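You operate a simulated robot arm through the tools that you are given. There is no shell and no other tool.

You run a simulated robot arm. Do the job below in one go: nothing can be reset, and whatever is moved stays where it is left.

Task
Set the sealer by the chart for its bag's film, then fold and seal it.
Fine: switch on, let it reach its heat; one press of the jaw; draw the green bar back after.

It is judged by the outcome, as a careful person would: the job done as asked, and still so three seconds after it is handed in. It fails if anything else is knocked over, pushed out of place, dropped, spilled or broken. A push-on lid holds only when it is set on centred and level and pressed home; a screw cap is set on level and turned clockwise until tight. Flat cloth is picked up by pressing the open fingertips on it (5 to 10 N) and closing them slowly along it; thin cloth reads only 2 to 8 mm in the jaws.

Robot
A 7-joint arm with a two-finger parallel gripper, fixed in place. Base frame: the origin is at the foot of the arm, x ahead of it, y to its left, z up. Lengths are in m, angles in rad, forces in N, time in s.
With the tool pointing down near the work surface it reaches from about 0.42 to 0.9 m from the base axis. Its first joint turns from -0.297 to 2.199 rad. Payload 1.57 kg.
Tool frame: the origin (TCP) lies between the finger pads and is the grasp point; the fingertips stand 0.03 m ahead of it; z points along the fingers, y is the line along which they close. Largest opening 0.08 m; finger width 0.017, thickness 0.012; the body of the gripper, 0.04 by 0.082 m, starts 0.08 m behind the TCP.
Orientation is that of the tool frame in the base frame, as [roll, pitch, yaw] about the fixed x, y, z axes, in that order (R = Rz(yaw) Ry(pitch) Rx(roll)). With the fingers straight down and closing along the base's y, the tool's x points along the base's -x, its y along +y and its z along -z.

Tools
- The arm moves only by the tool nudge_tool. Its argument "increments" is a list of rows, each an object (a shift or turn left out is 0, a gripper value left out holds the last) with "slide": the shift along the base's x, y, z in m, a list of three; "rot": the turn, a rotation vector about the base's x, y, z in rad, a list of three. In form: [{"slide": [dx, dy, dz], "rot": [ax, ay, az]}, ...]. A call has 1 to 20 rows; each row shifts and turns the commanded pose from where the row before left it. "gripper" is the opening in per cent of the stroke, from 0 (shut) to 100 (fully open), set as the call begins (left out, the last holds). A row lasts 0.2 s, in which the tool goes at most 0.05 m and 0.15 rad; a call with a longer step from one row to the next is refused whole, and so is a gripper value outside its range. A pose out of reach is approached as far as the arm can. The call stops where the force on the tool passes 90 N (or 10 N more than at its start, if that is more) or the arm is blocked; 0.2 s more then pass. Each finger travels about 0.045 m/s and halts on what it meets, pressing with about 35 N; the grip force reading is that of the motor and also rises with nothing between the fingers. The clock runs only during rows and for 0.2 s after the last one: add rows that do not move to give the fingers time. The reply holds the time, the measured pose of the TCP, the force on the tool along the base axes, the opening and the grip force, in the units named above and with some noise, with the torque about the TCP (base axes, N m) and any sound that the robot's microphone picked up.
- Cameras (640 x 400 px; columns grow to the right, rows downward): "scene" is fixed at [0.2189, -0.6479, 1.6604]; the picture's right is [0.91, -0.41, 0.00], its down [-0.30, -0.68, -0.66] and it looks along [0.27, 0.61, -0.75] (base axes); focal length 214 px, centre (320, 200). "wrist" rides on the gripper at [0.072, -0.007, -0.122] in the tool frame; the picture's right is [0.09, 1.00, 0.00], its down [-0.84, 0.08, -0.54] and it looks along [-0.54, 0.05, 0.84] (tool axes); focal length 238 px, centre (320, 200). There is no depth. A picture from a camera that has moved, and an enlarged one, comes with that camera's place and axes in the base frame and with its lens.
- snapshot(camera): a new picture of that camera. No time passes.
- lift_body(by): slides the trunk up (or, below 0, down) by that many m; the arm rides with it, the base frame stays. It gives what a move gives, with no picture.
- inspect(camera, box): a new picture of the part [left, top, right, bottom] of that camera's present view, enlarged. No time passes.
- sign_off(): hands the job in; it is judged then, once.

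Nothing tells you positions but the pictures and the camera data. Unless the task says otherwise, let go and move clear before handing in.

The tools are called after "Call:" by a JSON object that holds its "method" and its "body". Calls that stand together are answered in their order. nudge_tool: Moves the arm, as the interface text tells. Its arguments: {"type":"object","properties":{"increments":{"type":"array","items":{"type":"object","properties":{"slide":{"type":"array","items":{"type":"number"}},"rot":{"type":"array","items":{"type":"number"}}}}},"gripper":{"type":"number"}},"required":["increments"]} The other tools are called the same way: lift_body (by) slides the trunk up or down; snapshot (camera) takes a picture; inspect (camera, box) takes an enlarged picture of a part of a camera's view; sign_off () hands the job in.

At the start:

```text
t: 0.0
position: [0.4331, -0.0221, 1.3649]
ee_rot: [3.14, 0.002, 3.141]
force: [0.8, 0.6, 0.0]
wrist_torque: [-0.03, 0.0, -0.02]
width: 0.0799
grasp_force: 0.1
trunk travel left (down, up): [-0.725, 0.065]
```

scene: 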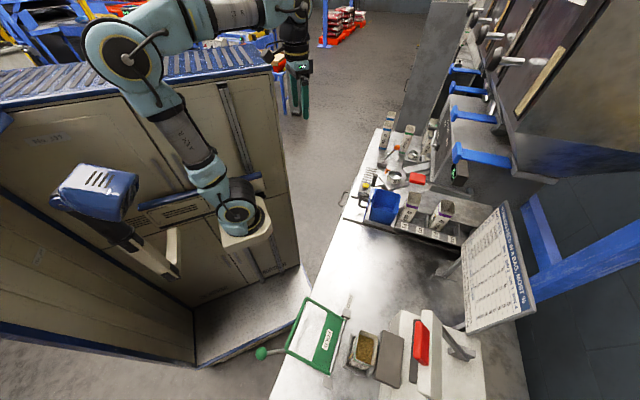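
wrist: 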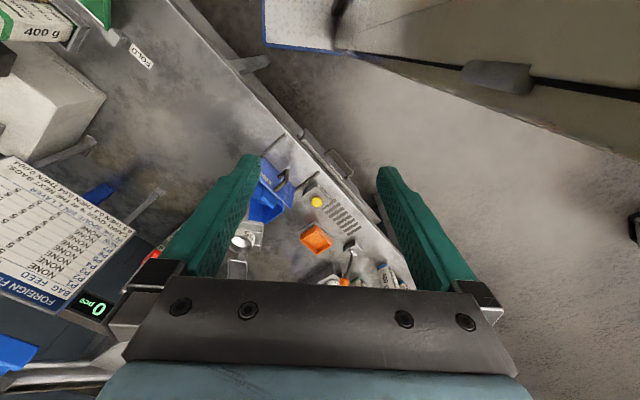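

I see a bench with a green-handled fold bar, a small tray, a sealer with a red jaw handle, and a chart board. I'll take enlarged views first to understand the parts.

Call:
{"method": "inspect", "body": {"camera": "scene", "box": [240, 270, 500, 400]}}

Call:
{"method": "inspect", "body": {"camera": "scene", "box": [440, 190, 560, 340]}}

Call:
{"method": "inspect", "body": {"camera": "scene", "box": [330, 100, 480, 260]}}

Call:
{"method": "inspect", "body": {"camera": "wrist", "box": [0, 130, 180, 330]}}

```text
2.46 times, centred on (370, 335) of scene
camera zoom: at [0.2189, -0.6479, 1.6604], right [0.91, -0.41, 0.0], down [-0.3, -0.68, -0.66], along [0.27, 0.61, -0.75], focal length 528 px, centre (197, -132)
```

zoom: 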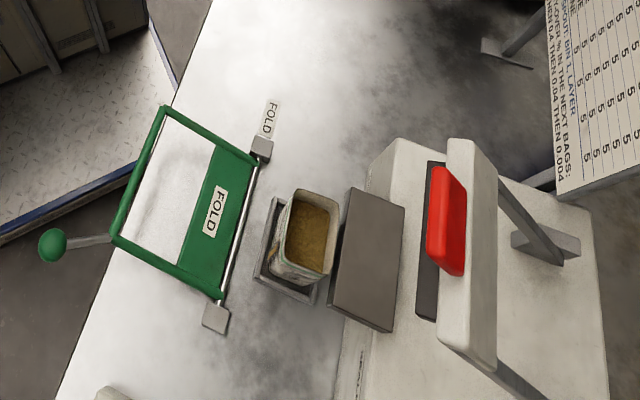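

```text
2.67 times, centred on (500, 265) of scene
camera zoom: at [0.2189, -0.6479, 1.6604], right [0.91, -0.41, 0.0], down [-0.3, -0.68, -0.66], along [0.27, 0.61, -0.75], focal length 572 px, centre (-160, 27)
```

zoom: 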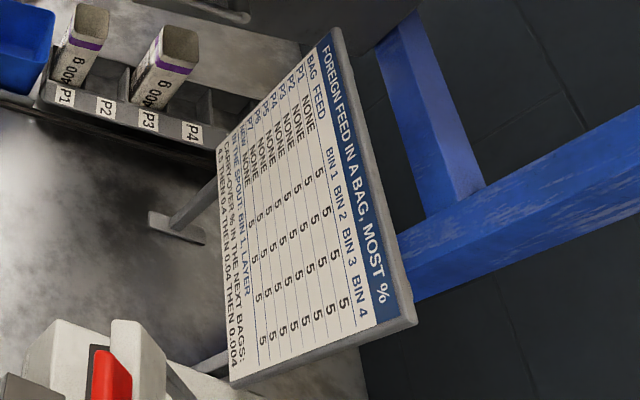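

```text
2.50 times, centred on (405, 180) of scene
camera zoom: at [0.2189, -0.6479, 1.6604], right [0.91, -0.41, 0.0], down [-0.3, -0.68, -0.66], along [0.27, 0.61, -0.75], focal length 536 px, centre (108, 250)
```

zoom: 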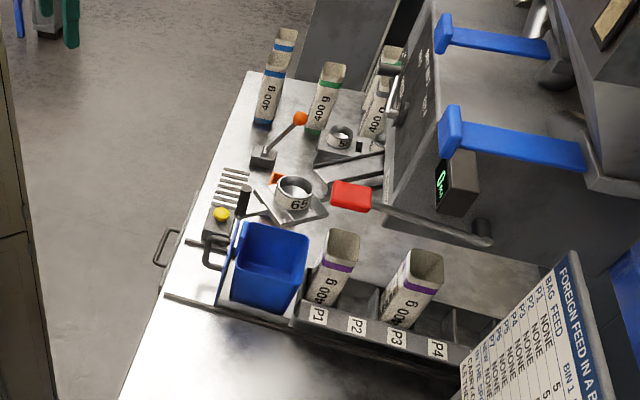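

```text
2.00 times, centred on (90, 230) of wrist
camera zoom: at [0.3623, -0.029, 1.4884], right [-0.09, 1.0, 0.0], down [0.84, 0.08, 0.54], along [0.54, 0.05, -0.84], focal length 477 px, centre (780, 140)
```

zoom: 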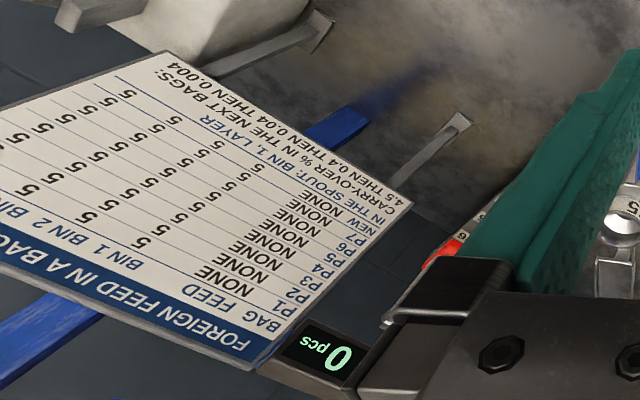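

The sealer, green fold bar and tray with the bag sit on a diagonal bench around [0.45, -0.6, 0.82]. I'll turn the tool to face the bench and move over there, staying high, to read the sealer's controls and chart.

Call:
{"method": "nudge_tool", "body": {"increments": [{"slide": [-0.01, -0.035, 0], "rot": [0, 0, -0.1]}, {"slide": [-0.01, -0.035, 0], "rot": [0, 0, -0.1]}, {"slide": [-0.01, -0.035, 0], "rot": [0, 0, -0.1]}, {"slide": [-0.01, -0.035, 0], "rot": [0, 0, -0.1]}, {"slide": [-0.01, -0.035, 0], "rot": [0, 0, -0.1]}, {"slide": [-0.01, -0.035, 0], "rot": [0, 0, -0.1]}, {"slide": [-0.01, -0.035, 0], "rot": [0, 0, -0.1]}, {"slide": [-0.01, -0.035, 0], "rot": [0, 0, -0.085]}]}}

Call:
{"method": "snapshot", "body": {"camera": "wrist"}}

Call:
{"method": "snapshot", "body": {"camera": "scene"}}

```text
t: 1.8
position: [0.3947, -0.3036, 1.3459]
ee_rot: [3.141, -0.001, 2.355]
force: [-0.3, 0.7, -0.5]
wrist_torque: [-0.02, 0.01, -0.02]
width: 0.0801
grasp_force: 0.0
out of reach, approached as far as the arm can: row 2, 3, 4, 5
trunk travel left (down, up): [-0.725, 0.065]
```

```text
taken
camera wrist: at [0.3402, -0.2579, 1.4686], right [0.64, 0.77, 0.0], down [0.65, -0.54, 0.54], along [0.42, -0.35, -0.84], focal length 238 px, centre (320, 200)
```

wrist: 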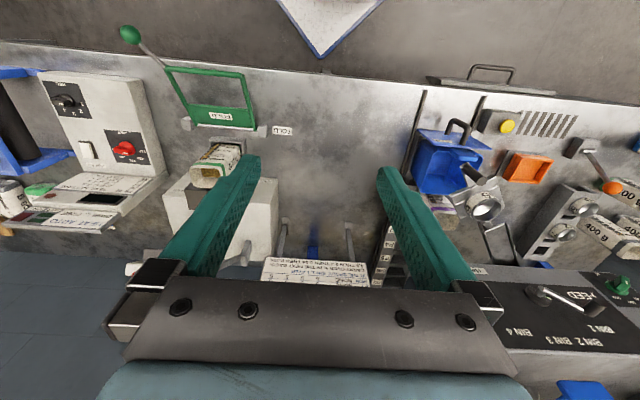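

```text
taken
```

scene: 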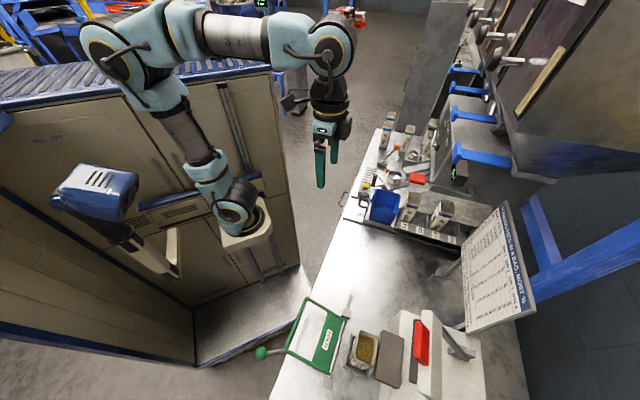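

The wrist view now shows a white control panel left of the fold station with a dial, a red knob, a switch and a text plate. I'll enlarge those.

Call:
{"method": "inspect", "body": {"camera": "wrist", "box": [0, 60, 180, 240]}}

Call:
{"method": "inspect", "body": {"camera": "wrist", "box": [100, 20, 300, 160]}}

Call:
{"method": "inspect", "body": {"camera": "wrist", "box": [150, 130, 300, 280]}}

```text
2.22 times, centred on (90, 150) of wrist
camera zoom: at [0.3402, -0.2579, 1.4686], right [0.64, 0.77, 0.0], down [0.65, -0.54, 0.54], along [0.42, -0.35, -0.84], focal length 530 px, centre (831, 311)
```

zoom: 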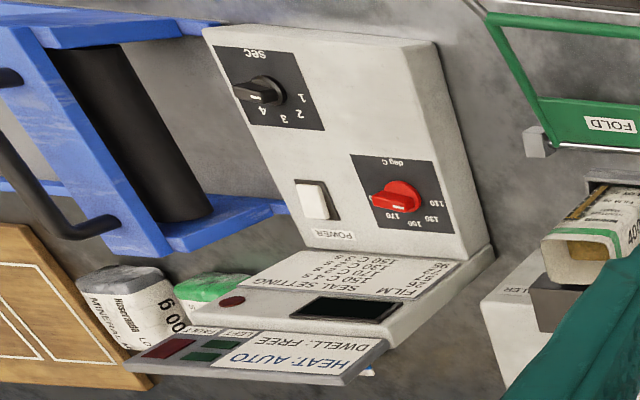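

```text
2.86 times, centred on (200, 90) of wrist
camera zoom: at [0.3402, -0.2579, 1.4686], right [0.64, 0.77, 0.0], down [0.65, -0.54, 0.54], along [0.42, -0.35, -0.84], focal length 681 px, centre (663, 514)
```

zoom: 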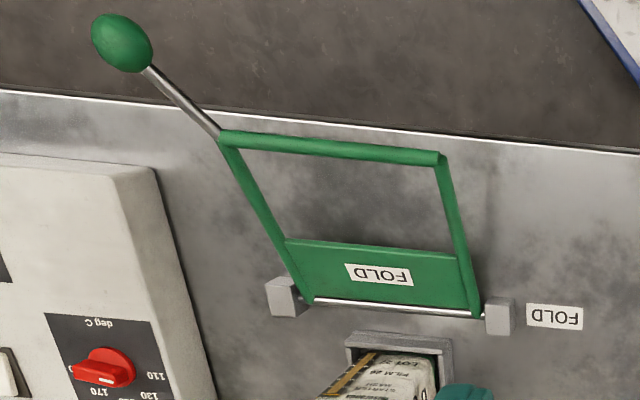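

```text
2.67 times, centred on (225, 205) of wrist
camera zoom: at [0.3402, -0.2579, 1.4686], right [0.64, 0.77, 0.0], down [0.65, -0.54, 0.54], along [0.42, -0.35, -0.84], focal length 636 px, centre (573, 187)
```

zoom: 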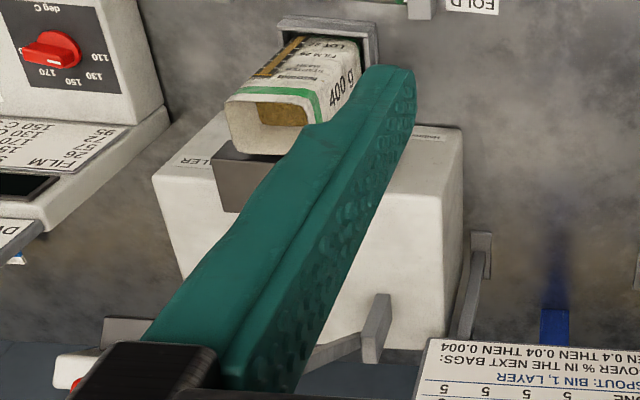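

The control box (dials, power switch, film chart) is around [0.12, -0.82, 0.9], left of the fold station; the bag is near [0.36, -0.63]. I'll move the camera over to read the chart.

Call:
{"method": "nudge_tool", "body": {"increments": [{"slide": [-0.02, -0.025, -0.016], "rot": [0, 0, -0.065]}, {"slide": [-0.02, -0.025, -0.016], "rot": [0, 0, -0.065]}, {"slide": [-0.02, -0.025, -0.016], "rot": [0, 0, -0.065]}, {"slide": [-0.02, -0.025, -0.016], "rot": [0, 0, -0.065]}, {"slide": [-0.02, -0.025, -0.016], "rot": [0, 0, -0.065]}, {"slide": [-0.02, -0.025, -0.016], "rot": [0, 0, -0.065]}, {"slide": [-0.02, -0.025, -0.016], "rot": [0, 0, -0.065]}, {"slide": [-0.02, -0.025, -0.016], "rot": [0, 0, -0.065]}, {"slide": [-0.02, -0.025, -0.016], "rot": [0, 0, -0.065]}, {"slide": [-0.02, -0.025, -0.016], "rot": [0, 0, -0.065]}, {"slide": [-0.02, -0.025, -0.016], "rot": [0, 0, -0.065]}, {"slide": [-0.02, -0.025, -0.016], "rot": [0, 0, -0.065]}]}}

Call:
{"method": "snapshot", "body": {"camera": "wrist"}}

Call:
{"method": "snapshot", "body": {"camera": "scene"}}

```text
t: 4.4
position: [0.1576, -0.6012, 1.1535]
ee_rot: [-3.14, 0.0, 1.577]
force: [0.2, 0.0, 0.3]
wrist_torque: [-0.03, 0.03, -0.04]
width: 0.0801
grasp_force: 0.1
trunk travel left (down, up): [-0.725, 0.065]
```

```text
taken
camera wrist: at [0.1519, -0.5301, 1.2763], right [1.0, 0.1, 0.0], down [0.08, -0.84, 0.54], along [0.05, -0.54, -0.84], focal length 238 px, centre (320, 200)
```

wrist: 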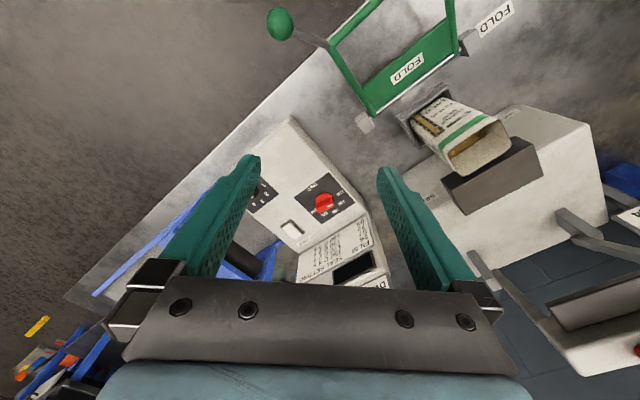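

```text
taken
```

scene: 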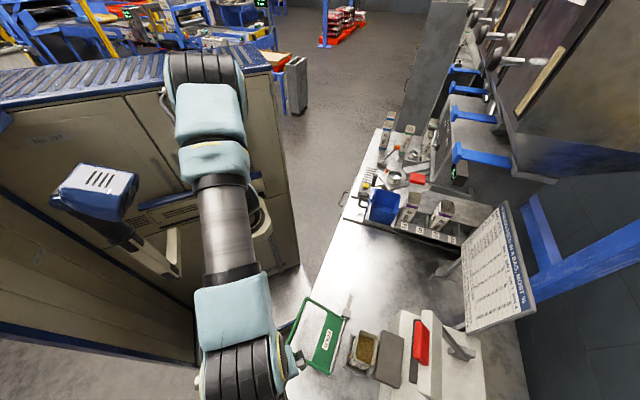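

Call:
{"method": "inspect", "body": {"camera": "wrist", "box": [220, 100, 420, 300]}}

Call:
{"method": "inspect", "body": {"camera": "wrist", "box": [290, 210, 390, 290]}}

Call:
{"method": "inspect", "body": {"camera": "wrist", "box": [380, 70, 560, 220]}}

Call:
{"method": "inspect", "body": {"camera": "wrist", "box": [390, 80, 470, 150]}}

```text
2.00 times, centred on (320, 200) of wrist
camera zoom: at [0.1519, -0.5301, 1.2763], right [1.0, 0.1, 0.0], down [0.08, -0.84, 0.54], along [0.05, -0.54, -0.84], focal length 477 px, centre (320, 200)
```

zoom: 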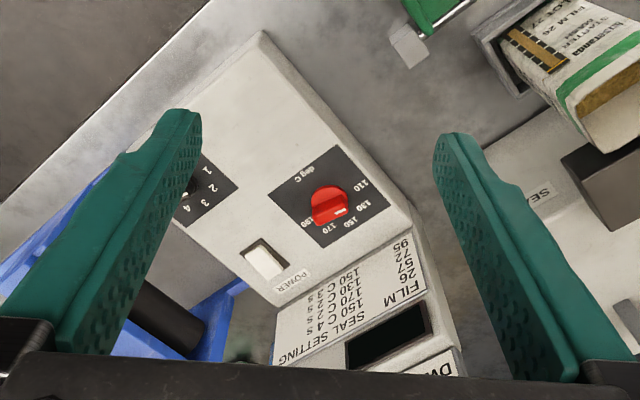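

```text
5.00 times, centred on (340, 250) of wrist
camera zoom: at [0.1519, -0.5301, 1.2763], right [1.0, 0.1, 0.0], down [0.08, -0.84, 0.54], along [0.05, -0.54, -0.84], focal length 1192 px, centre (220, -50)
```

zoom: 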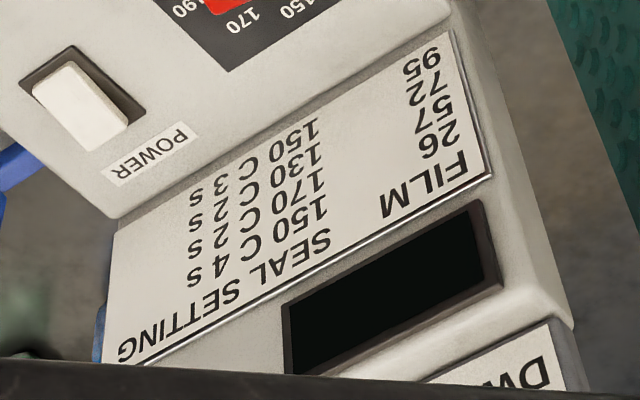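

```text
2.67 times, centred on (470, 145) of wrist
camera zoom: at [0.1519, -0.5301, 1.2763], right [1.0, 0.1, 0.0], down [0.08, -0.84, 0.54], along [0.05, -0.54, -0.84], focal length 636 px, centre (-80, 347)
```

zoom: 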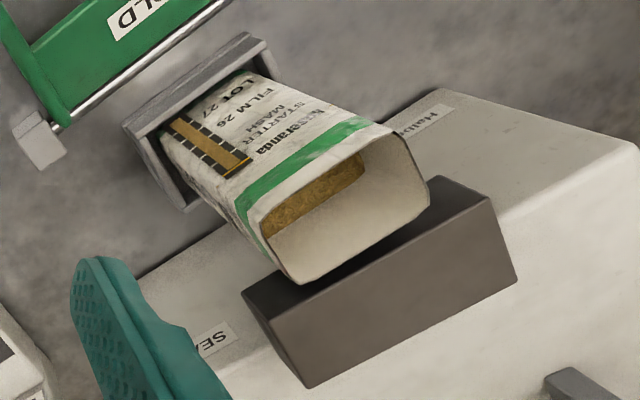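

```text
5.71 times, centred on (430, 115) of wrist
camera zoom: at [0.1519, -0.5301, 1.2763], right [1.0, 0.1, 0.0], down [0.08, -0.84, 0.54], along [0.05, -0.54, -0.84], focal length 1362 px, centre (-309, 686)
```

zoom: 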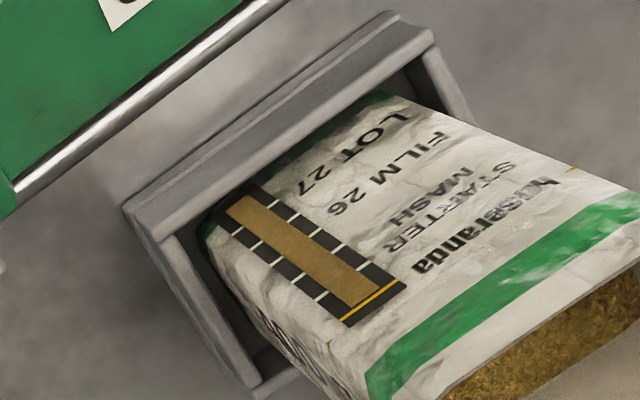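

The bag's print reads FILM 26, and the chart gives film 26 → 150 C, 4 s. I'll enlarge both dials and move on to read the display and the other plate.

Call:
{"method": "inspect", "body": {"camera": "wrist", "box": [295, 165, 360, 230]}}

Call:
{"method": "nudge_tool", "body": {"increments": [{"slide": [-0.01, -0.025, 0], "rot": [0, 0, 0]}, {"slide": [-0.01, -0.025, 0], "rot": [0, 0, 0]}, {"slide": [-0.01, -0.025, 0], "rot": [0, 0, 0]}, {"slide": [-0.01, -0.025, 0], "rot": [0, 0, 0]}, {"slide": [-0.01, -0.025, 0], "rot": [0, 0, 0]}]}}

Call:
{"method": "snapshot", "body": {"camera": "wrist"}}

```text
6.15 times, centred on (328, 198) of wrist
camera zoom: at [0.1519, -0.5301, 1.2763], right [1.0, 0.1, 0.0], down [0.08, -0.84, 0.54], along [0.05, -0.54, -0.84], focal length 1467 px, centre (274, 215)
```

zoom: 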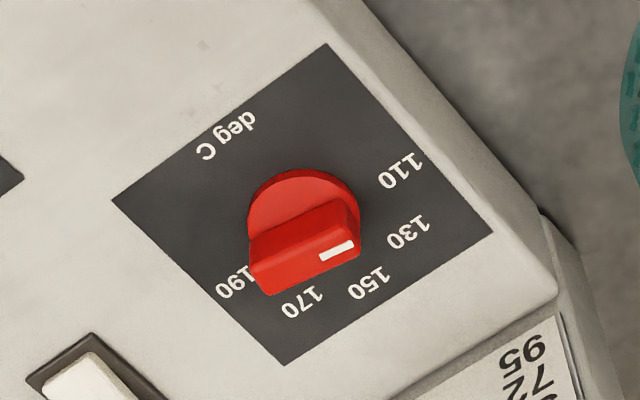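

```text
t: 5.6
position: [0.1075, -0.7281, 1.1547]
ee_rot: [-3.141, 0.001, 1.579]
force: [0.8, 0.1, -0.8]
wrist_torque: [-0.02, 0.06, 0.0]
width: 0.0799
grasp_force: 0.0
trunk travel left (down, up): [-0.725, 0.065]
```

```text
taken
camera wrist: at [0.1014, -0.6571, 1.2767], right [1.0, 0.1, 0.0], down [0.08, -0.84, 0.54], along [0.05, -0.54, -0.84], focal length 238 px, centre (320, 200)
```

wrist: 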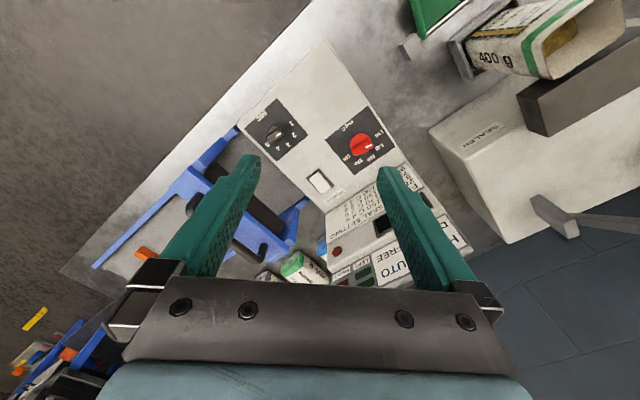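

Call:
{"method": "inspect", "body": {"camera": "wrist", "box": [230, 90, 400, 200]}}

Call:
{"method": "inspect", "body": {"camera": "wrist", "box": [320, 160, 480, 300]}}

Call:
{"method": "inspect", "body": {"camera": "wrist", "box": [400, 0, 640, 240]}}

```text
3.64 times, centred on (315, 145) of wrist
camera zoom: at [0.1014, -0.6571, 1.2767], right [1.0, 0.1, 0.0], down [0.08, -0.84, 0.54], along [0.05, -0.54, -0.84], focal length 867 px, centre (338, 400)
```

zoom: 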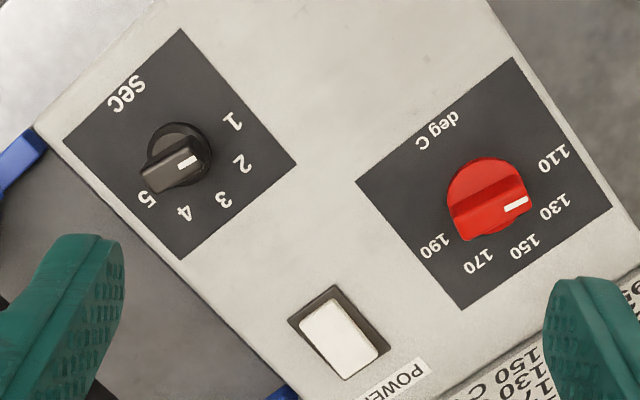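

```text
2.86 times, centred on (400, 230) of wrist
camera zoom: at [0.1014, -0.6571, 1.2767], right [1.0, 0.1, 0.0], down [0.08, -0.84, 0.54], along [0.05, -0.54, -0.84], focal length 681 px, centre (91, 114)
```

zoom: 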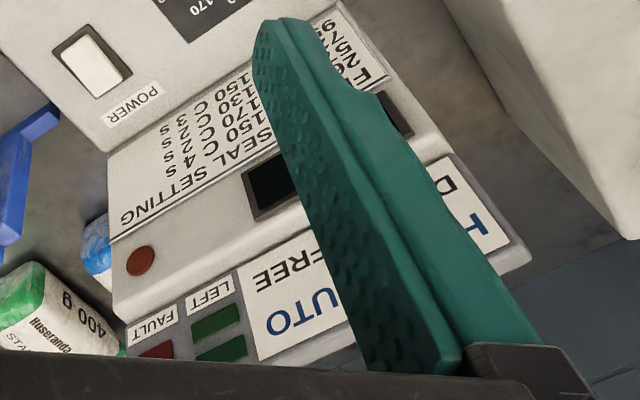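

```text
1.67 times, centred on (520, 120) of wrist
camera zoom: at [0.1014, -0.6571, 1.2767], right [1.0, 0.1, 0.0], down [0.08, -0.84, 0.54], along [0.05, -0.54, -0.84], focal length 397 px, centre (-13, 333)
```

zoom: 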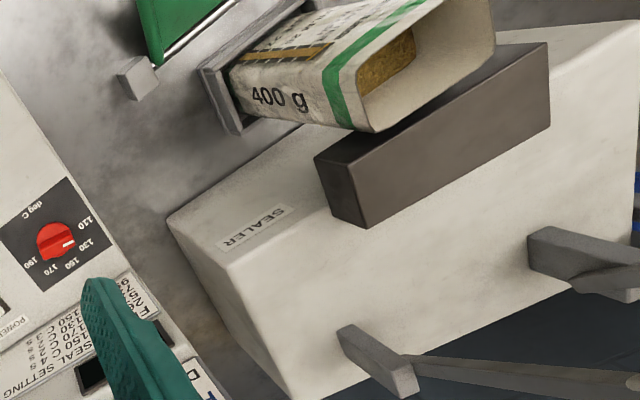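

Film 26 means 150 C and 4 s; the temperature dial now points at 110 and the seconds dial at 1. The red knob is near [0.187, -0.794, 0.876]; I'll take a flatter view of the panel to get its tilt and the knob heights.

Call:
{"method": "nudge_tool", "body": {"increments": [{"slide": [-0.02, 0.0256, -0.01], "rot": [-0.09, 0, 0]}, {"slide": [-0.02, 0.0256, -0.01], "rot": [-0.09, 0, 0]}, {"slide": [-0.02, 0.0256, -0.01], "rot": [-0.09, 0, 0]}, {"slide": [-0.02, 0.0256, -0.01], "rot": [-0.09, 0, 0]}, {"slide": [-0.02, 0.0256, -0.01], "rot": [-0.09, 0, 0]}]}}

Call:
{"method": "snapshot", "body": {"camera": "wrist"}}

```text
t: 6.8
position: [0.0082, -0.5984, 1.1018]
ee_rot: [-3.137, 0.451, 1.58]
force: [0.7, -1.0, -0.6]
wrist_torque: [-0.01, -0.01, -0.03]
width: 0.0799
grasp_force: 0.1
trunk travel left (down, up): [-0.725, 0.065]
```

```text
taken
camera wrist: at [0.0017, -0.4801, 1.1804], right [0.99, 0.09, -0.04], down [0.08, -0.52, 0.85], along [0.05, -0.85, -0.52], focal length 238 px, centre (320, 200)
```

wrist: 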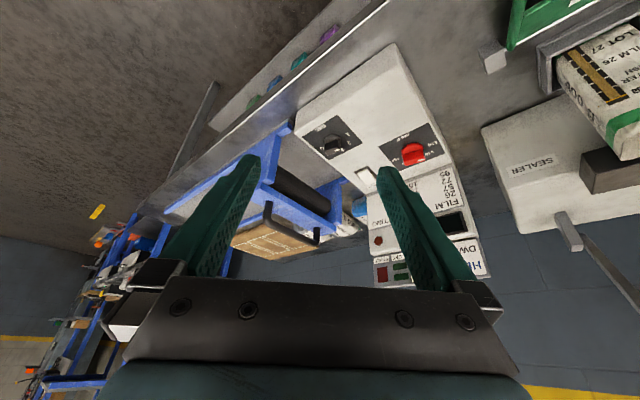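

Call:
{"method": "inspect", "body": {"camera": "wrist", "box": [280, 40, 500, 280]}}

Call:
{"method": "inspect", "body": {"camera": "wrist", "box": [300, 100, 460, 220]}}

Call:
{"method": "inspect", "body": {"camera": "wrist", "box": [440, 0, 640, 290]}}

```text
1.67 times, centred on (390, 160) of wrist
camera zoom: at [0.0017, -0.4801, 1.1804], right [0.99, 0.09, -0.04], down [0.08, -0.52, 0.85], along [0.05, -0.85, -0.52], focal length 397 px, centre (203, 267)
```

zoom: 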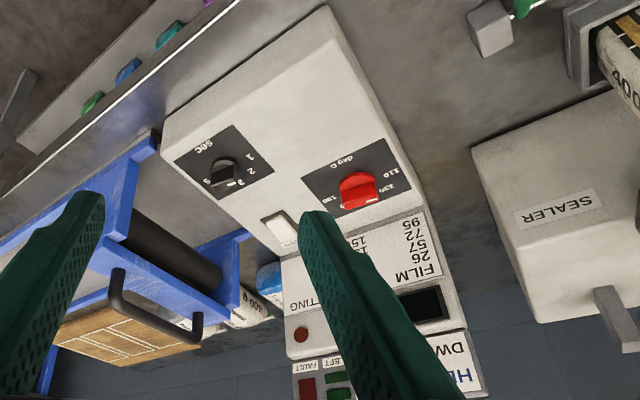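

```text
3.33 times, centred on (380, 160) of wrist
camera zoom: at [0.0017, -0.4801, 1.1804], right [0.99, 0.09, -0.04], down [0.08, -0.52, 0.85], along [0.05, -0.85, -0.52], focal length 794 px, centre (120, 333)
```

zoom: 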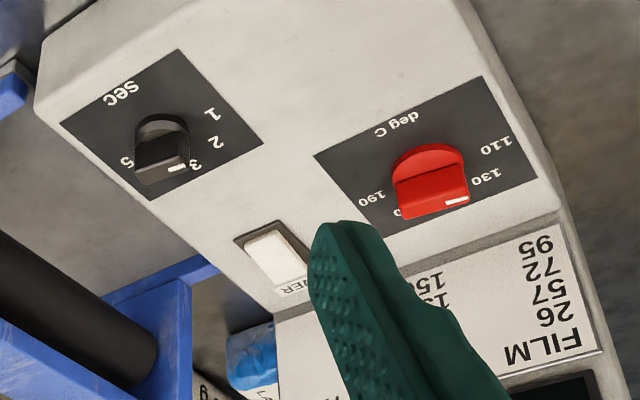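

```text
1.38 times, centred on (540, 145) of wrist
camera zoom: at [0.0017, -0.4801, 1.1804], right [0.99, 0.09, -0.04], down [0.08, -0.52, 0.85], along [0.05, -0.85, -0.52], focal length 329 px, centre (17, 276)
```

zoom: 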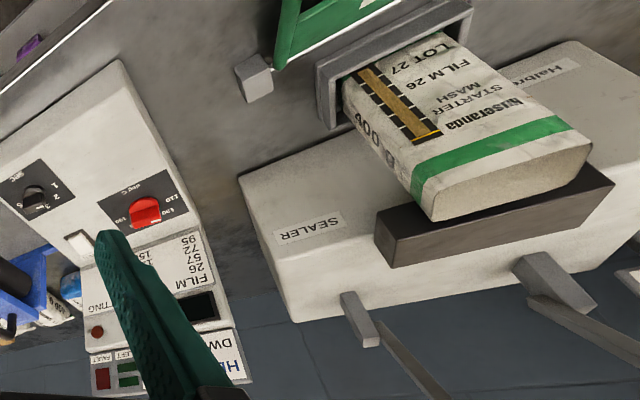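

The panel is level at z≈0.863 with knob tops near 0.89. I'll shift so the status plate and display lie between the fingers and read them fully.

Call:
{"method": "nudge_tool", "body": {"increments": [{"slide": [0.025, -0.015, 0.0]}, {"slide": [0.025, -0.015, 0.0]}, {"slide": [0.025, -0.015, 0.0]}, {"slide": [0.025, -0.015, 0.0]}]}}

Call:
{"method": "inspect", "body": {"camera": "wrist", "box": [240, 120, 440, 300]}}

Call:
{"method": "inspect", "body": {"camera": "wrist", "box": [280, 200, 400, 290]}}

Call:
{"method": "inspect", "body": {"camera": "wrist", "box": [420, 0, 640, 290]}}

```text
t: 7.8
position: [0.1055, -0.6606, 1.1014]
ee_rot: [-3.138, 0.451, 1.577]
force: [-0.4, -0.7, -0.7]
wrist_torque: [0.02, -0.02, 0.0]
width: 0.08
grasp_force: 0.1
trunk travel left (down, up): [-0.725, 0.065]
```

```text
2.22 times, centred on (340, 210) of wrist
camera zoom: at [0.0999, -0.5427, 1.1808], right [1.0, 0.09, -0.04], down [0.08, -0.52, 0.85], along [0.05, -0.85, -0.52], focal length 530 px, centre (276, 178)
```

zoom: 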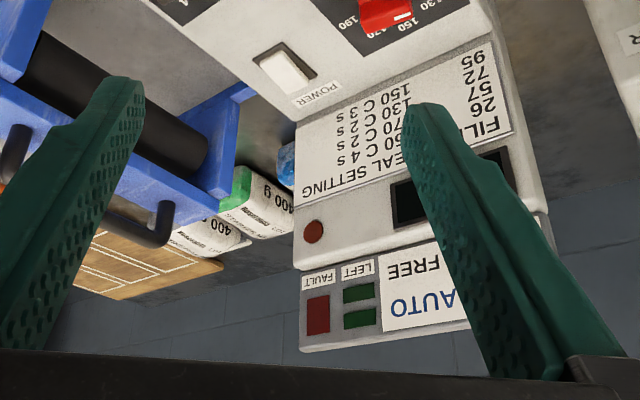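

```text
4.44 times, centred on (340, 245) of wrist
camera zoom: at [0.0999, -0.5427, 1.1808], right [1.0, 0.09, -0.04], down [0.08, -0.52, 0.85], along [0.05, -0.85, -0.52], focal length 1059 px, centre (231, 0)
```

zoom: 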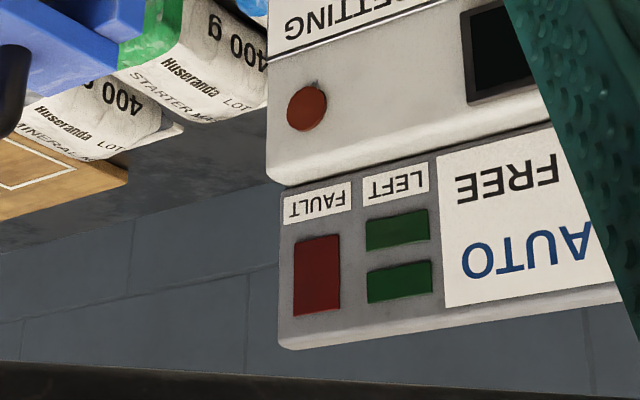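

```text
1.38 times, centred on (530, 145) of wrist
camera zoom: at [0.0999, -0.5427, 1.1808], right [1.0, 0.09, -0.04], down [0.08, -0.52, 0.85], along [0.05, -0.85, -0.52], focal length 329 px, centre (30, 276)
```

zoom: 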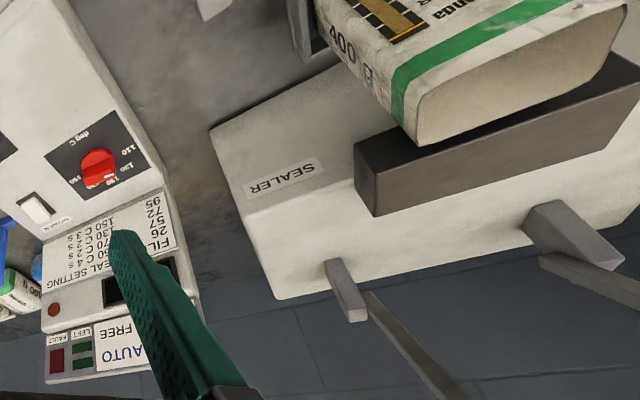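

The chart and status plate are clear (FAULT and two LEFT lamps, all unlit). Next I look at the jaw and fold bar from the robot's side before touching anything.

Call:
{"method": "nudge_tool", "body": {"increments": [{"slide": [0.02, 0.03, 0.015], "rot": [0, 0, 0.13]}, {"slide": [0.025, 0.03, 0.01], "rot": [0, 0, 0.13]}, {"slide": [0.025, 0.03, 0.01], "rot": [0, 0, 0.13]}, {"slide": [0.025, 0.03, 0.01], "rot": [0, 0, 0.13]}, {"slide": [0.025, 0.03, 0.0], "rot": [0, 0, 0.13]}, {"slide": [0.025, 0.03, 0.0], "rot": [0, 0, 0.13]}]}}

Call:
{"method": "snapshot", "body": {"camera": "wrist"}}

Call:
{"method": "inspect", "body": {"camera": "scene", "box": [330, 280, 530, 400]}}

```text
t: 9.2
position: [0.2529, -0.4795, 1.1458]
ee_rot: [-3.138, 0.45, 2.36]
force: [-0.2, 0.2, -0.3]
wrist_torque: [0.0, 0.02, 0.03]
width: 0.0797
grasp_force: 0.0
trunk travel left (down, up): [-0.725, 0.065]
```

```text
taken
camera wrist: at [0.1652, -0.4018, 1.226], right [0.64, 0.76, -0.04], down [0.42, -0.31, 0.85], along [0.64, -0.57, -0.52], focal length 238 px, centre (320, 200)
```

wrist: 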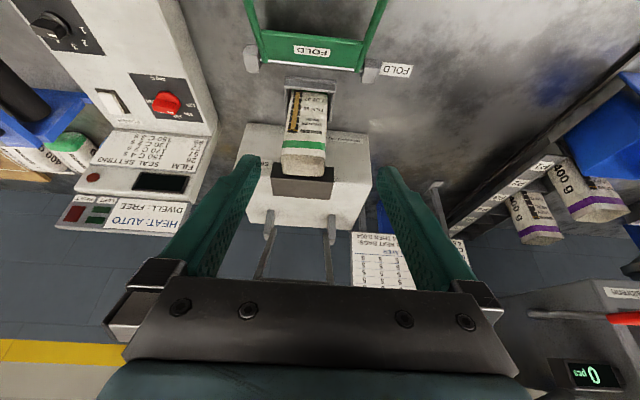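

```text
3.20 times, centred on (430, 340) of scene
camera zoom: at [0.2189, -0.6479, 1.6604], right [0.91, -0.41, 0.0], down [-0.3, -0.68, -0.66], along [0.27, 0.61, -0.75], focal length 686 px, centre (-32, -248)
```

zoom: 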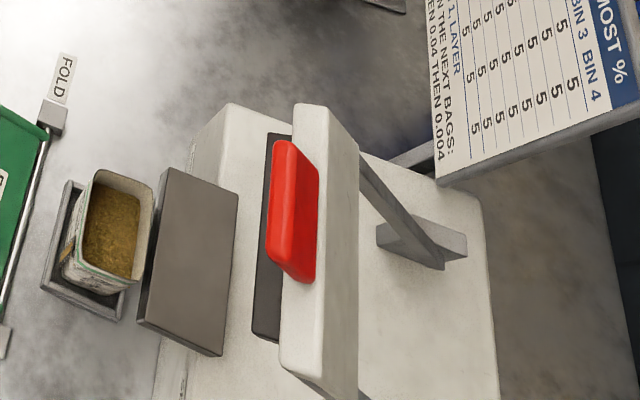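

The jaw's red handle is hidden behind the gripper, so I'll tilt the camera further up and back to see the open jaw.

Call:
{"method": "nudge_tool", "body": {"increments": [{"slide": [-0.01, 0.01, 0.02], "rot": [-0.09, -0.091, 0]}, {"slide": [-0.01, 0.01, 0.02], "rot": [-0.09, -0.091, 0]}, {"slide": [-0.01, 0.01, 0.02], "rot": [-0.09, -0.091, 0]}]}}

Call:
{"method": "snapshot", "body": {"camera": "wrist"}}

```text
t: 10.0
position: [0.2219, -0.4589, 1.2036]
ee_rot: [-3.14, 0.837, 2.372]
force: [-5.3, -0.4, -0.3]
wrist_torque: [-0.01, -0.32, 0.25]
width: 0.0802
grasp_force: 0.1
out of reach, approached as far as the arm can: row 3
trunk travel left (down, up): [-0.725, 0.065]
```

```text
taken
camera wrist: at [0.1192, -0.3661, 1.2326], right [0.65, 0.76, -0.07], down [0.17, -0.05, 0.98], along [0.74, -0.65, -0.16], focal length 238 px, centre (320, 200)
```

wrist: 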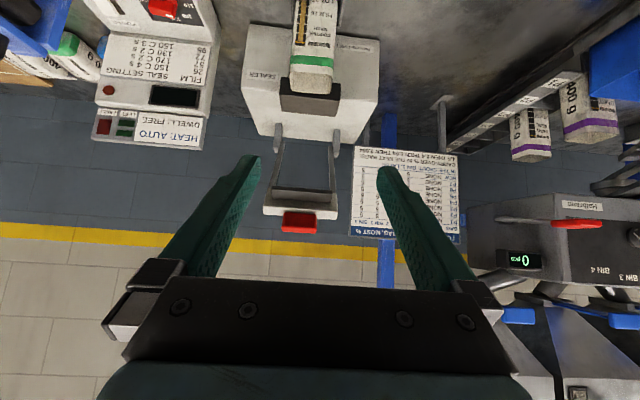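

Call:
{"method": "inspect", "body": {"camera": "wrist", "box": [220, 0, 400, 250]}}

Call:
{"method": "inspect", "body": {"camera": "wrist", "box": [240, 130, 370, 245]}}

Call:
{"method": "snapshot", "body": {"camera": "scene"}}

```text
1.60 times, centred on (310, 125) of wrist
camera zoom: at [0.1192, -0.3661, 1.2326], right [0.65, 0.76, -0.07], down [0.17, -0.05, 0.98], along [0.74, -0.65, -0.16], focal length 381 px, centre (336, 320)
```

zoom: 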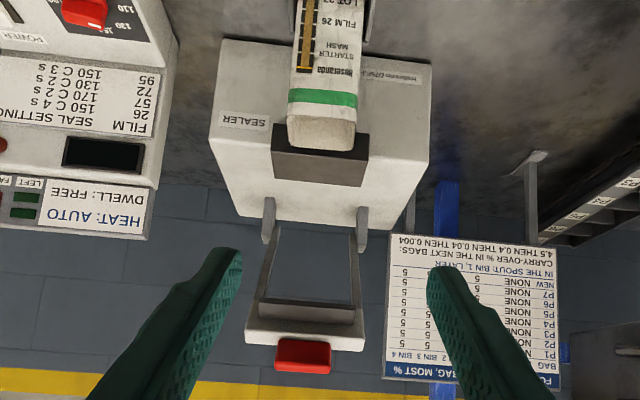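

```text
3.48 times, centred on (305, 188) of wrist
camera zoom: at [0.1192, -0.3661, 1.2326], right [0.65, 0.76, -0.07], down [0.17, -0.05, 0.98], along [0.74, -0.65, -0.16], focal length 829 px, centre (372, 244)
```

zoom: 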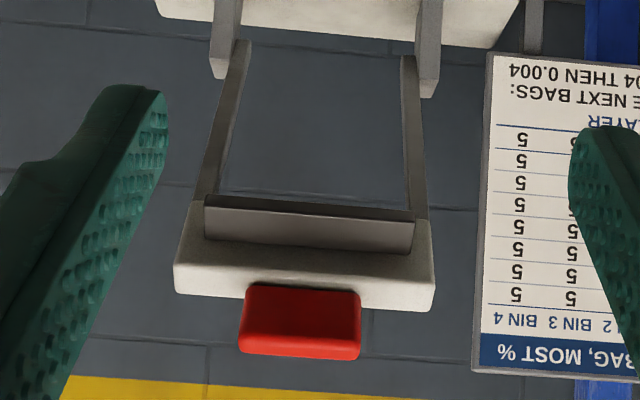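

```text
taken
```

scene: 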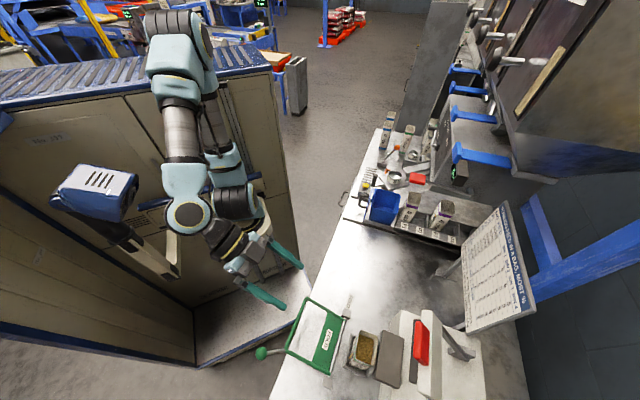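

The sealer is clear now: open jaw with red handle at about [0.41, -0.66, 1.21], hinged at the rear, closing onto a brown anvil beside the bag. First the dials: I'll bring the tool back to vertical and go over the red knob.

Call:
{"method": "nudge_tool", "body": {"increments": [{"slide": [-0.003, -0.02, -0.007], "rot": [0.0832, 0.0858, 0]}, {"slide": [-0.003, -0.02, -0.007], "rot": [0.0832, 0.0858, 0]}, {"slide": [-0.003, -0.02, -0.007], "rot": [0.0832, 0.0858, 0]}, {"slide": [-0.003, -0.02, -0.007], "rot": [0.0832, 0.0858, 0]}, {"slide": [-0.003, -0.02, -0.007], "rot": [0.0832, 0.0858, 0]}, {"slide": [-0.003, -0.02, -0.007], "rot": [0.0832, 0.0858, 0]}, {"slide": [-0.003, -0.02, -0.007], "rot": [0.0832, 0.0858, 0]}]}}

Call:
{"method": "snapshot", "body": {"camera": "wrist"}}

```text
t: 11.6
position: [0.1972, -0.5968, 1.1533]
ee_rot: [-3.127, -0.004, 2.36]
force: [-0.9, 0.8, 1.4]
wrist_torque: [-0.01, -0.03, 0.03]
width: 0.0802
grasp_force: 0.0
trunk travel left (down, up): [-0.725, 0.065]
```

```text
taken
camera wrist: at [0.1446, -0.5511, 1.2767], right [0.63, 0.77, -0.01], down [0.66, -0.53, 0.54], along [0.41, -0.35, -0.84], focal length 238 px, centre (320, 200)
```

wrist: 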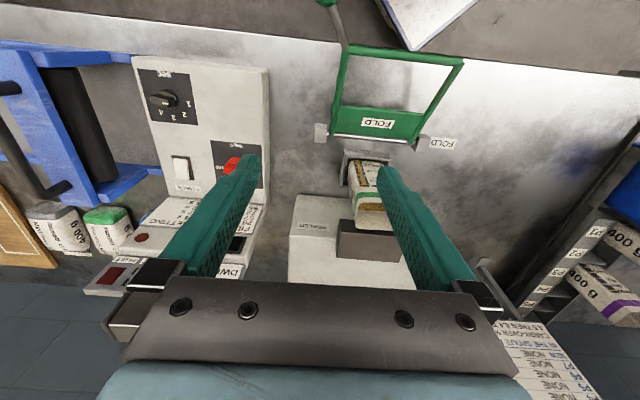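

Call:
{"method": "nudge_tool", "body": {"increments": [{"slide": [-0.001, -0.02, -0.01], "rot": [0, 0, 0.134]}, {"slide": [-0.001, -0.02, -0.01], "rot": [0, 0, 0.134]}, {"slide": [-0.001, -0.02, -0.01], "rot": [0, 0, 0.134]}, {"slide": [-0.001, -0.02, -0.01], "rot": [0, 0, 0.134]}, {"slide": [-0.001, -0.02, -0.01], "rot": [0, 0, 0.134]}, {"slide": [-0.001, -0.02, -0.01], "rot": [0, 0, 0.134]}, {"slide": [-0.001, -0.02, -0.01], "rot": [0, 0, 0.134]}, {"slide": [-0.001, -0.02, -0.01], "rot": [0, 0, 0.134]}, {"slide": [-0.001, -0.02, -0.01], "rot": [0, 0, 0.134]}, {"slide": [-0.001, -0.02, -0.01], "rot": [0, 0, 0.134]}]}}

Call:
{"method": "snapshot", "body": {"camera": "wrist"}}

```text
t: 13.8
position: [0.1871, -0.7975, 1.0534]
ee_rot: [-3.13, -0.005, -2.577]
force: [-0.7, -0.1, 0.3]
wrist_torque: [0.01, -0.01, -0.03]
width: 0.0799
grasp_force: 0.0
trunk travel left (down, up): [-0.725, 0.065]
```

```text
taken
camera wrist: at [0.1307, -0.8406, 1.1754], right [-0.61, 0.79, -0.01], down [0.66, 0.52, 0.54], along [0.43, 0.32, -0.84], focal length 238 px, centre (320, 200)
```

wrist: 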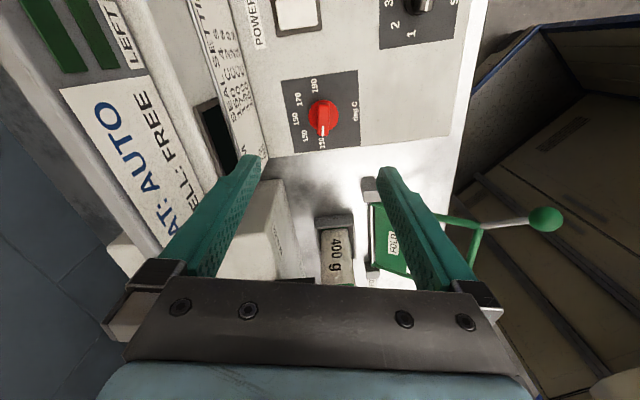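

Call:
{"method": "inspect", "body": {"camera": "wrist", "box": [270, 60, 370, 170]}}

```text
3.64 times, centred on (320, 115) of wrist
camera zoom: at [0.1307, -0.8406, 1.1754], right [-0.61, 0.79, -0.01], down [0.66, 0.52, 0.54], along [0.43, 0.32, -0.84], focal length 867 px, centre (320, 509)
```

zoom: 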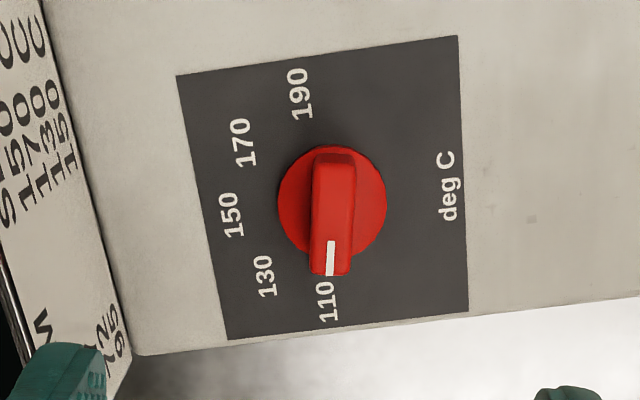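

The knob's bar points at 110 and is square to the fingers, with the TCP directly above it. Steps are about 40° each, so 110→150 needs about 80° clockwise; I'll narrow the fingers and descend onto the bar.

Call:
{"method": "nudge_tool", "body": {"increments": [{"slide": [0, 0, -0.03]}, {"slide": [0, 0, -0.03]}, {"slide": [0, 0, -0.03]}, {"slide": [0, 0, -0.03]}, {"slide": [0, 0, -0.02]}], "gripper": 55}}

Call:
{"method": "snapshot", "body": {"camera": "wrist"}}

```text
t: 15.0
position: [0.1875, -0.7976, 0.9106]
ee_rot: [-3.129, -0.004, -2.582]
force: [0.9, 0.5, 0.5]
wrist_torque: [0.0, -0.01, 0.01]
width: 0.0442
grasp_force: 0.0
trunk travel left (down, up): [-0.725, 0.065]
```

```text
taken
camera wrist: at [0.1301, -0.8415, 1.0325], right [-0.61, 0.79, -0.01], down [0.67, 0.52, 0.54], along [0.43, 0.32, -0.84], focal length 238 px, centre (320, 200)
```

wrist: 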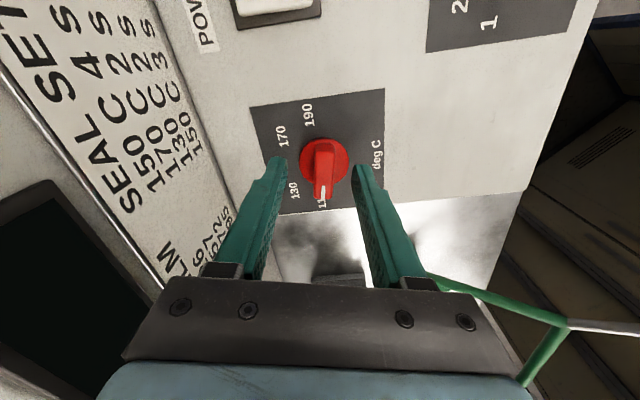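

Call:
{"method": "inspect", "body": {"camera": "wrist", "box": [270, 120, 370, 220]}}

```text
4.00 times, centred on (320, 170) of wrist
camera zoom: at [0.1301, -0.8415, 1.0325], right [-0.61, 0.79, -0.01], down [0.67, 0.52, 0.54], along [0.43, 0.32, -0.84], focal length 953 px, centre (320, 320)
```

zoom: 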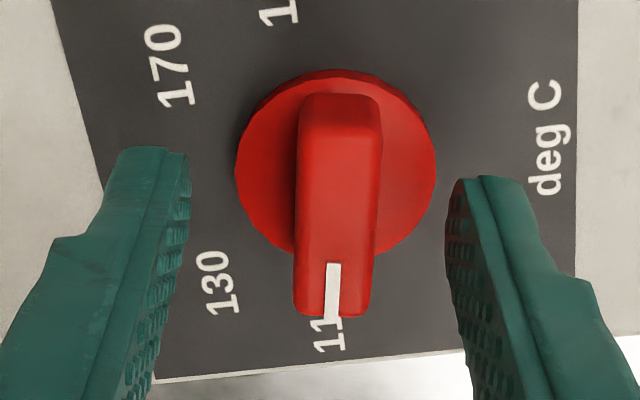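

The bar is about 2.5 mm off to one side of the finger mid-line; I'll correct that, go 6 mm lower and close on it.

Call:
{"method": "nudge_tool", "body": {"increments": [{"slide": [-0.0014, 0.0022, -0.003]}, {"slide": [0, 0, -0.004]}, {"slide": [0, 0, 0]}]}}

Call:
{"method": "inspect", "body": {"camera": "wrist", "box": [270, 120, 370, 220]}}

```text
t: 15.8
position: [0.1868, -0.7953, 0.9038]
ee_rot: [-3.129, -0.004, -2.581]
force: [0.2, -0.2, -0.7]
wrist_torque: [0.0, -0.02, 0.02]
width: 0.044
grasp_force: 0.0
trunk travel left (down, up): [-0.725, 0.065]
```

```text
4.00 times, centred on (320, 170) of wrist
camera zoom: at [0.1289, -0.8388, 1.0273], right [-0.61, 0.79, -0.01], down [0.67, 0.52, 0.54], along [0.43, 0.32, -0.84], focal length 953 px, centre (320, 320)
```

zoom: 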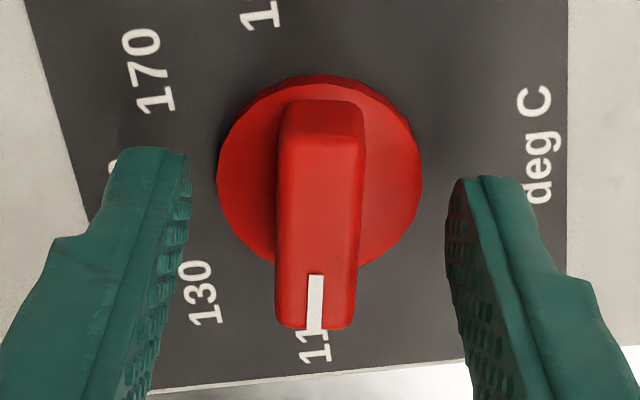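

Call:
{"method": "nudge_tool", "body": {"increments": [{"slide": [0, 0, 0]}, {"slide": [0, 0, 0]}, {"slide": [0, 0, 0]}, {"slide": [0, 0, 0]}], "gripper": 0}}

Call:
{"method": "inspect", "body": {"camera": "wrist", "box": [270, 120, 370, 220]}}

```text
t: 16.8
position: [0.1852, -0.796, 0.9036]
ee_rot: [-3.13, -0.005, -2.582]
force: [0.8, -1.1, -0.1]
wrist_torque: [0.4, 0.16, 0.06]
width: 0.0141
grasp_force: 30.3
trunk travel left (down, up): [-0.725, 0.065]
```

```text
4.00 times, centred on (320, 170) of wrist
camera zoom: at [0.1291, -0.8389, 1.0274], right [-0.61, 0.79, -0.01], down [0.67, 0.52, 0.54], along [0.43, 0.32, -0.84], focal length 953 px, centre (320, 320)
```

zoom: 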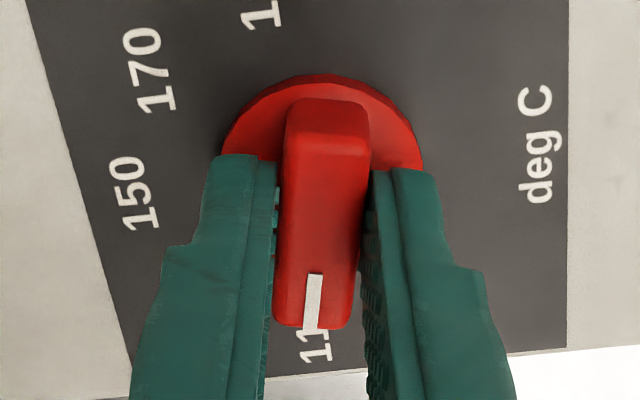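

The bar is gripped (14 mm). I'll turn it clockwise one step first and check.

Call:
{"method": "nudge_tool", "body": {"increments": [{"rot": [0, 0, -0.1]}, {"rot": [0, 0, -0.1]}, {"rot": [0, 0, -0.1]}, {"rot": [0, 0, -0.1]}, {"rot": [0, 0, -0.1]}, {"rot": [0, 0, -0.1]}, {"rot": [0, 0, -0.1]}]}}

Call:
{"method": "snapshot", "body": {"camera": "wrist"}}

```text
t: 18.4
position: [0.186, -0.7959, 0.9046]
ee_rot: [-3.134, -0.002, 3.0]
force: [-0.2, 4.5, -19.8]
wrist_torque: [0.51, -0.55, 0.0]
width: 0.014
grasp_force: 30.8
trunk travel left (down, up): [-0.725, 0.065]
```

```text
taken
camera wrist: at [0.1154, -0.7912, 1.0275], right [0.05, 1.0, -0.01], down [0.84, -0.04, 0.54], along [0.54, -0.03, -0.84], focal length 238 px, centre (320, 200)
```

wrist: 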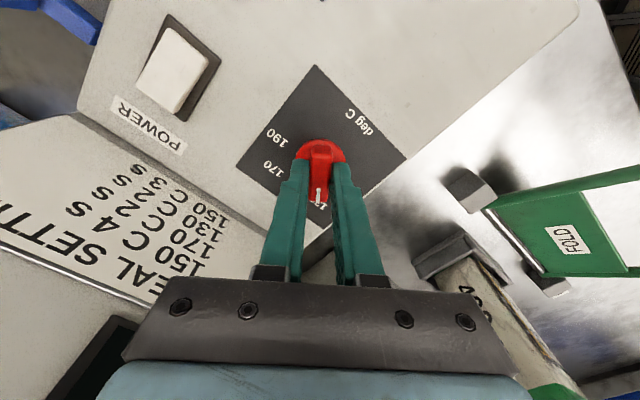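

Call:
{"method": "nudge_tool", "body": {"increments": [{"rot": [0, 0, -0.1]}, {"rot": [0, 0, -0.1]}, {"rot": [0, 0, -0.1]}, {"rot": [0, 0, -0.1]}, {"rot": [0, 0, -0.1]}, {"rot": [0, 0, -0.1]}, {"rot": [0, 0, -0.096]}, {"rot": [0, 0, 0]}]}}

Call:
{"method": "snapshot", "body": {"camera": "wrist"}}

Call:
{"method": "inspect", "body": {"camera": "wrist", "box": [260, 90, 400, 230]}}

```text
t: 20.2
position: [0.1858, -0.7945, 0.9046]
ee_rot: [-3.131, -0.004, 2.306]
force: [3.2, 17.8, -22.9]
wrist_torque: [0.71, -0.35, 0.01]
width: 0.0138
grasp_force: 30.3
trunk travel left (down, up): [-0.725, 0.065]
```

```text
taken
camera wrist: at [0.1357, -0.7457, 1.0278], right [0.68, 0.74, -0.01], down [0.62, -0.57, 0.54], along [0.39, -0.37, -0.84], focal length 238 px, centre (320, 200)
```

wrist: 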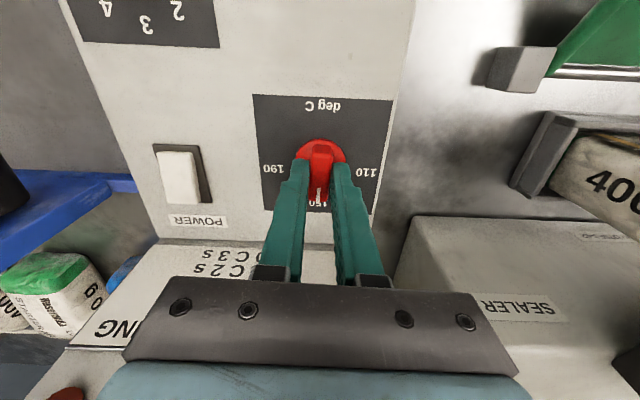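

```text
2.86 times, centred on (330, 160) of wrist
camera zoom: at [0.1357, -0.7457, 1.0278], right [0.68, 0.74, -0.01], down [0.62, -0.57, 0.54], along [0.39, -0.37, -0.84], focal length 681 px, centre (291, 314)
```

zoom: 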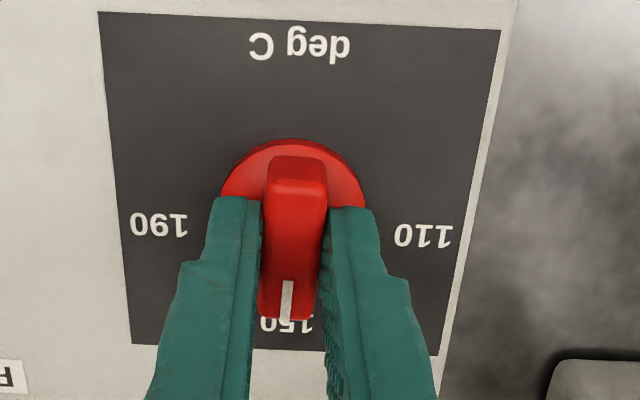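

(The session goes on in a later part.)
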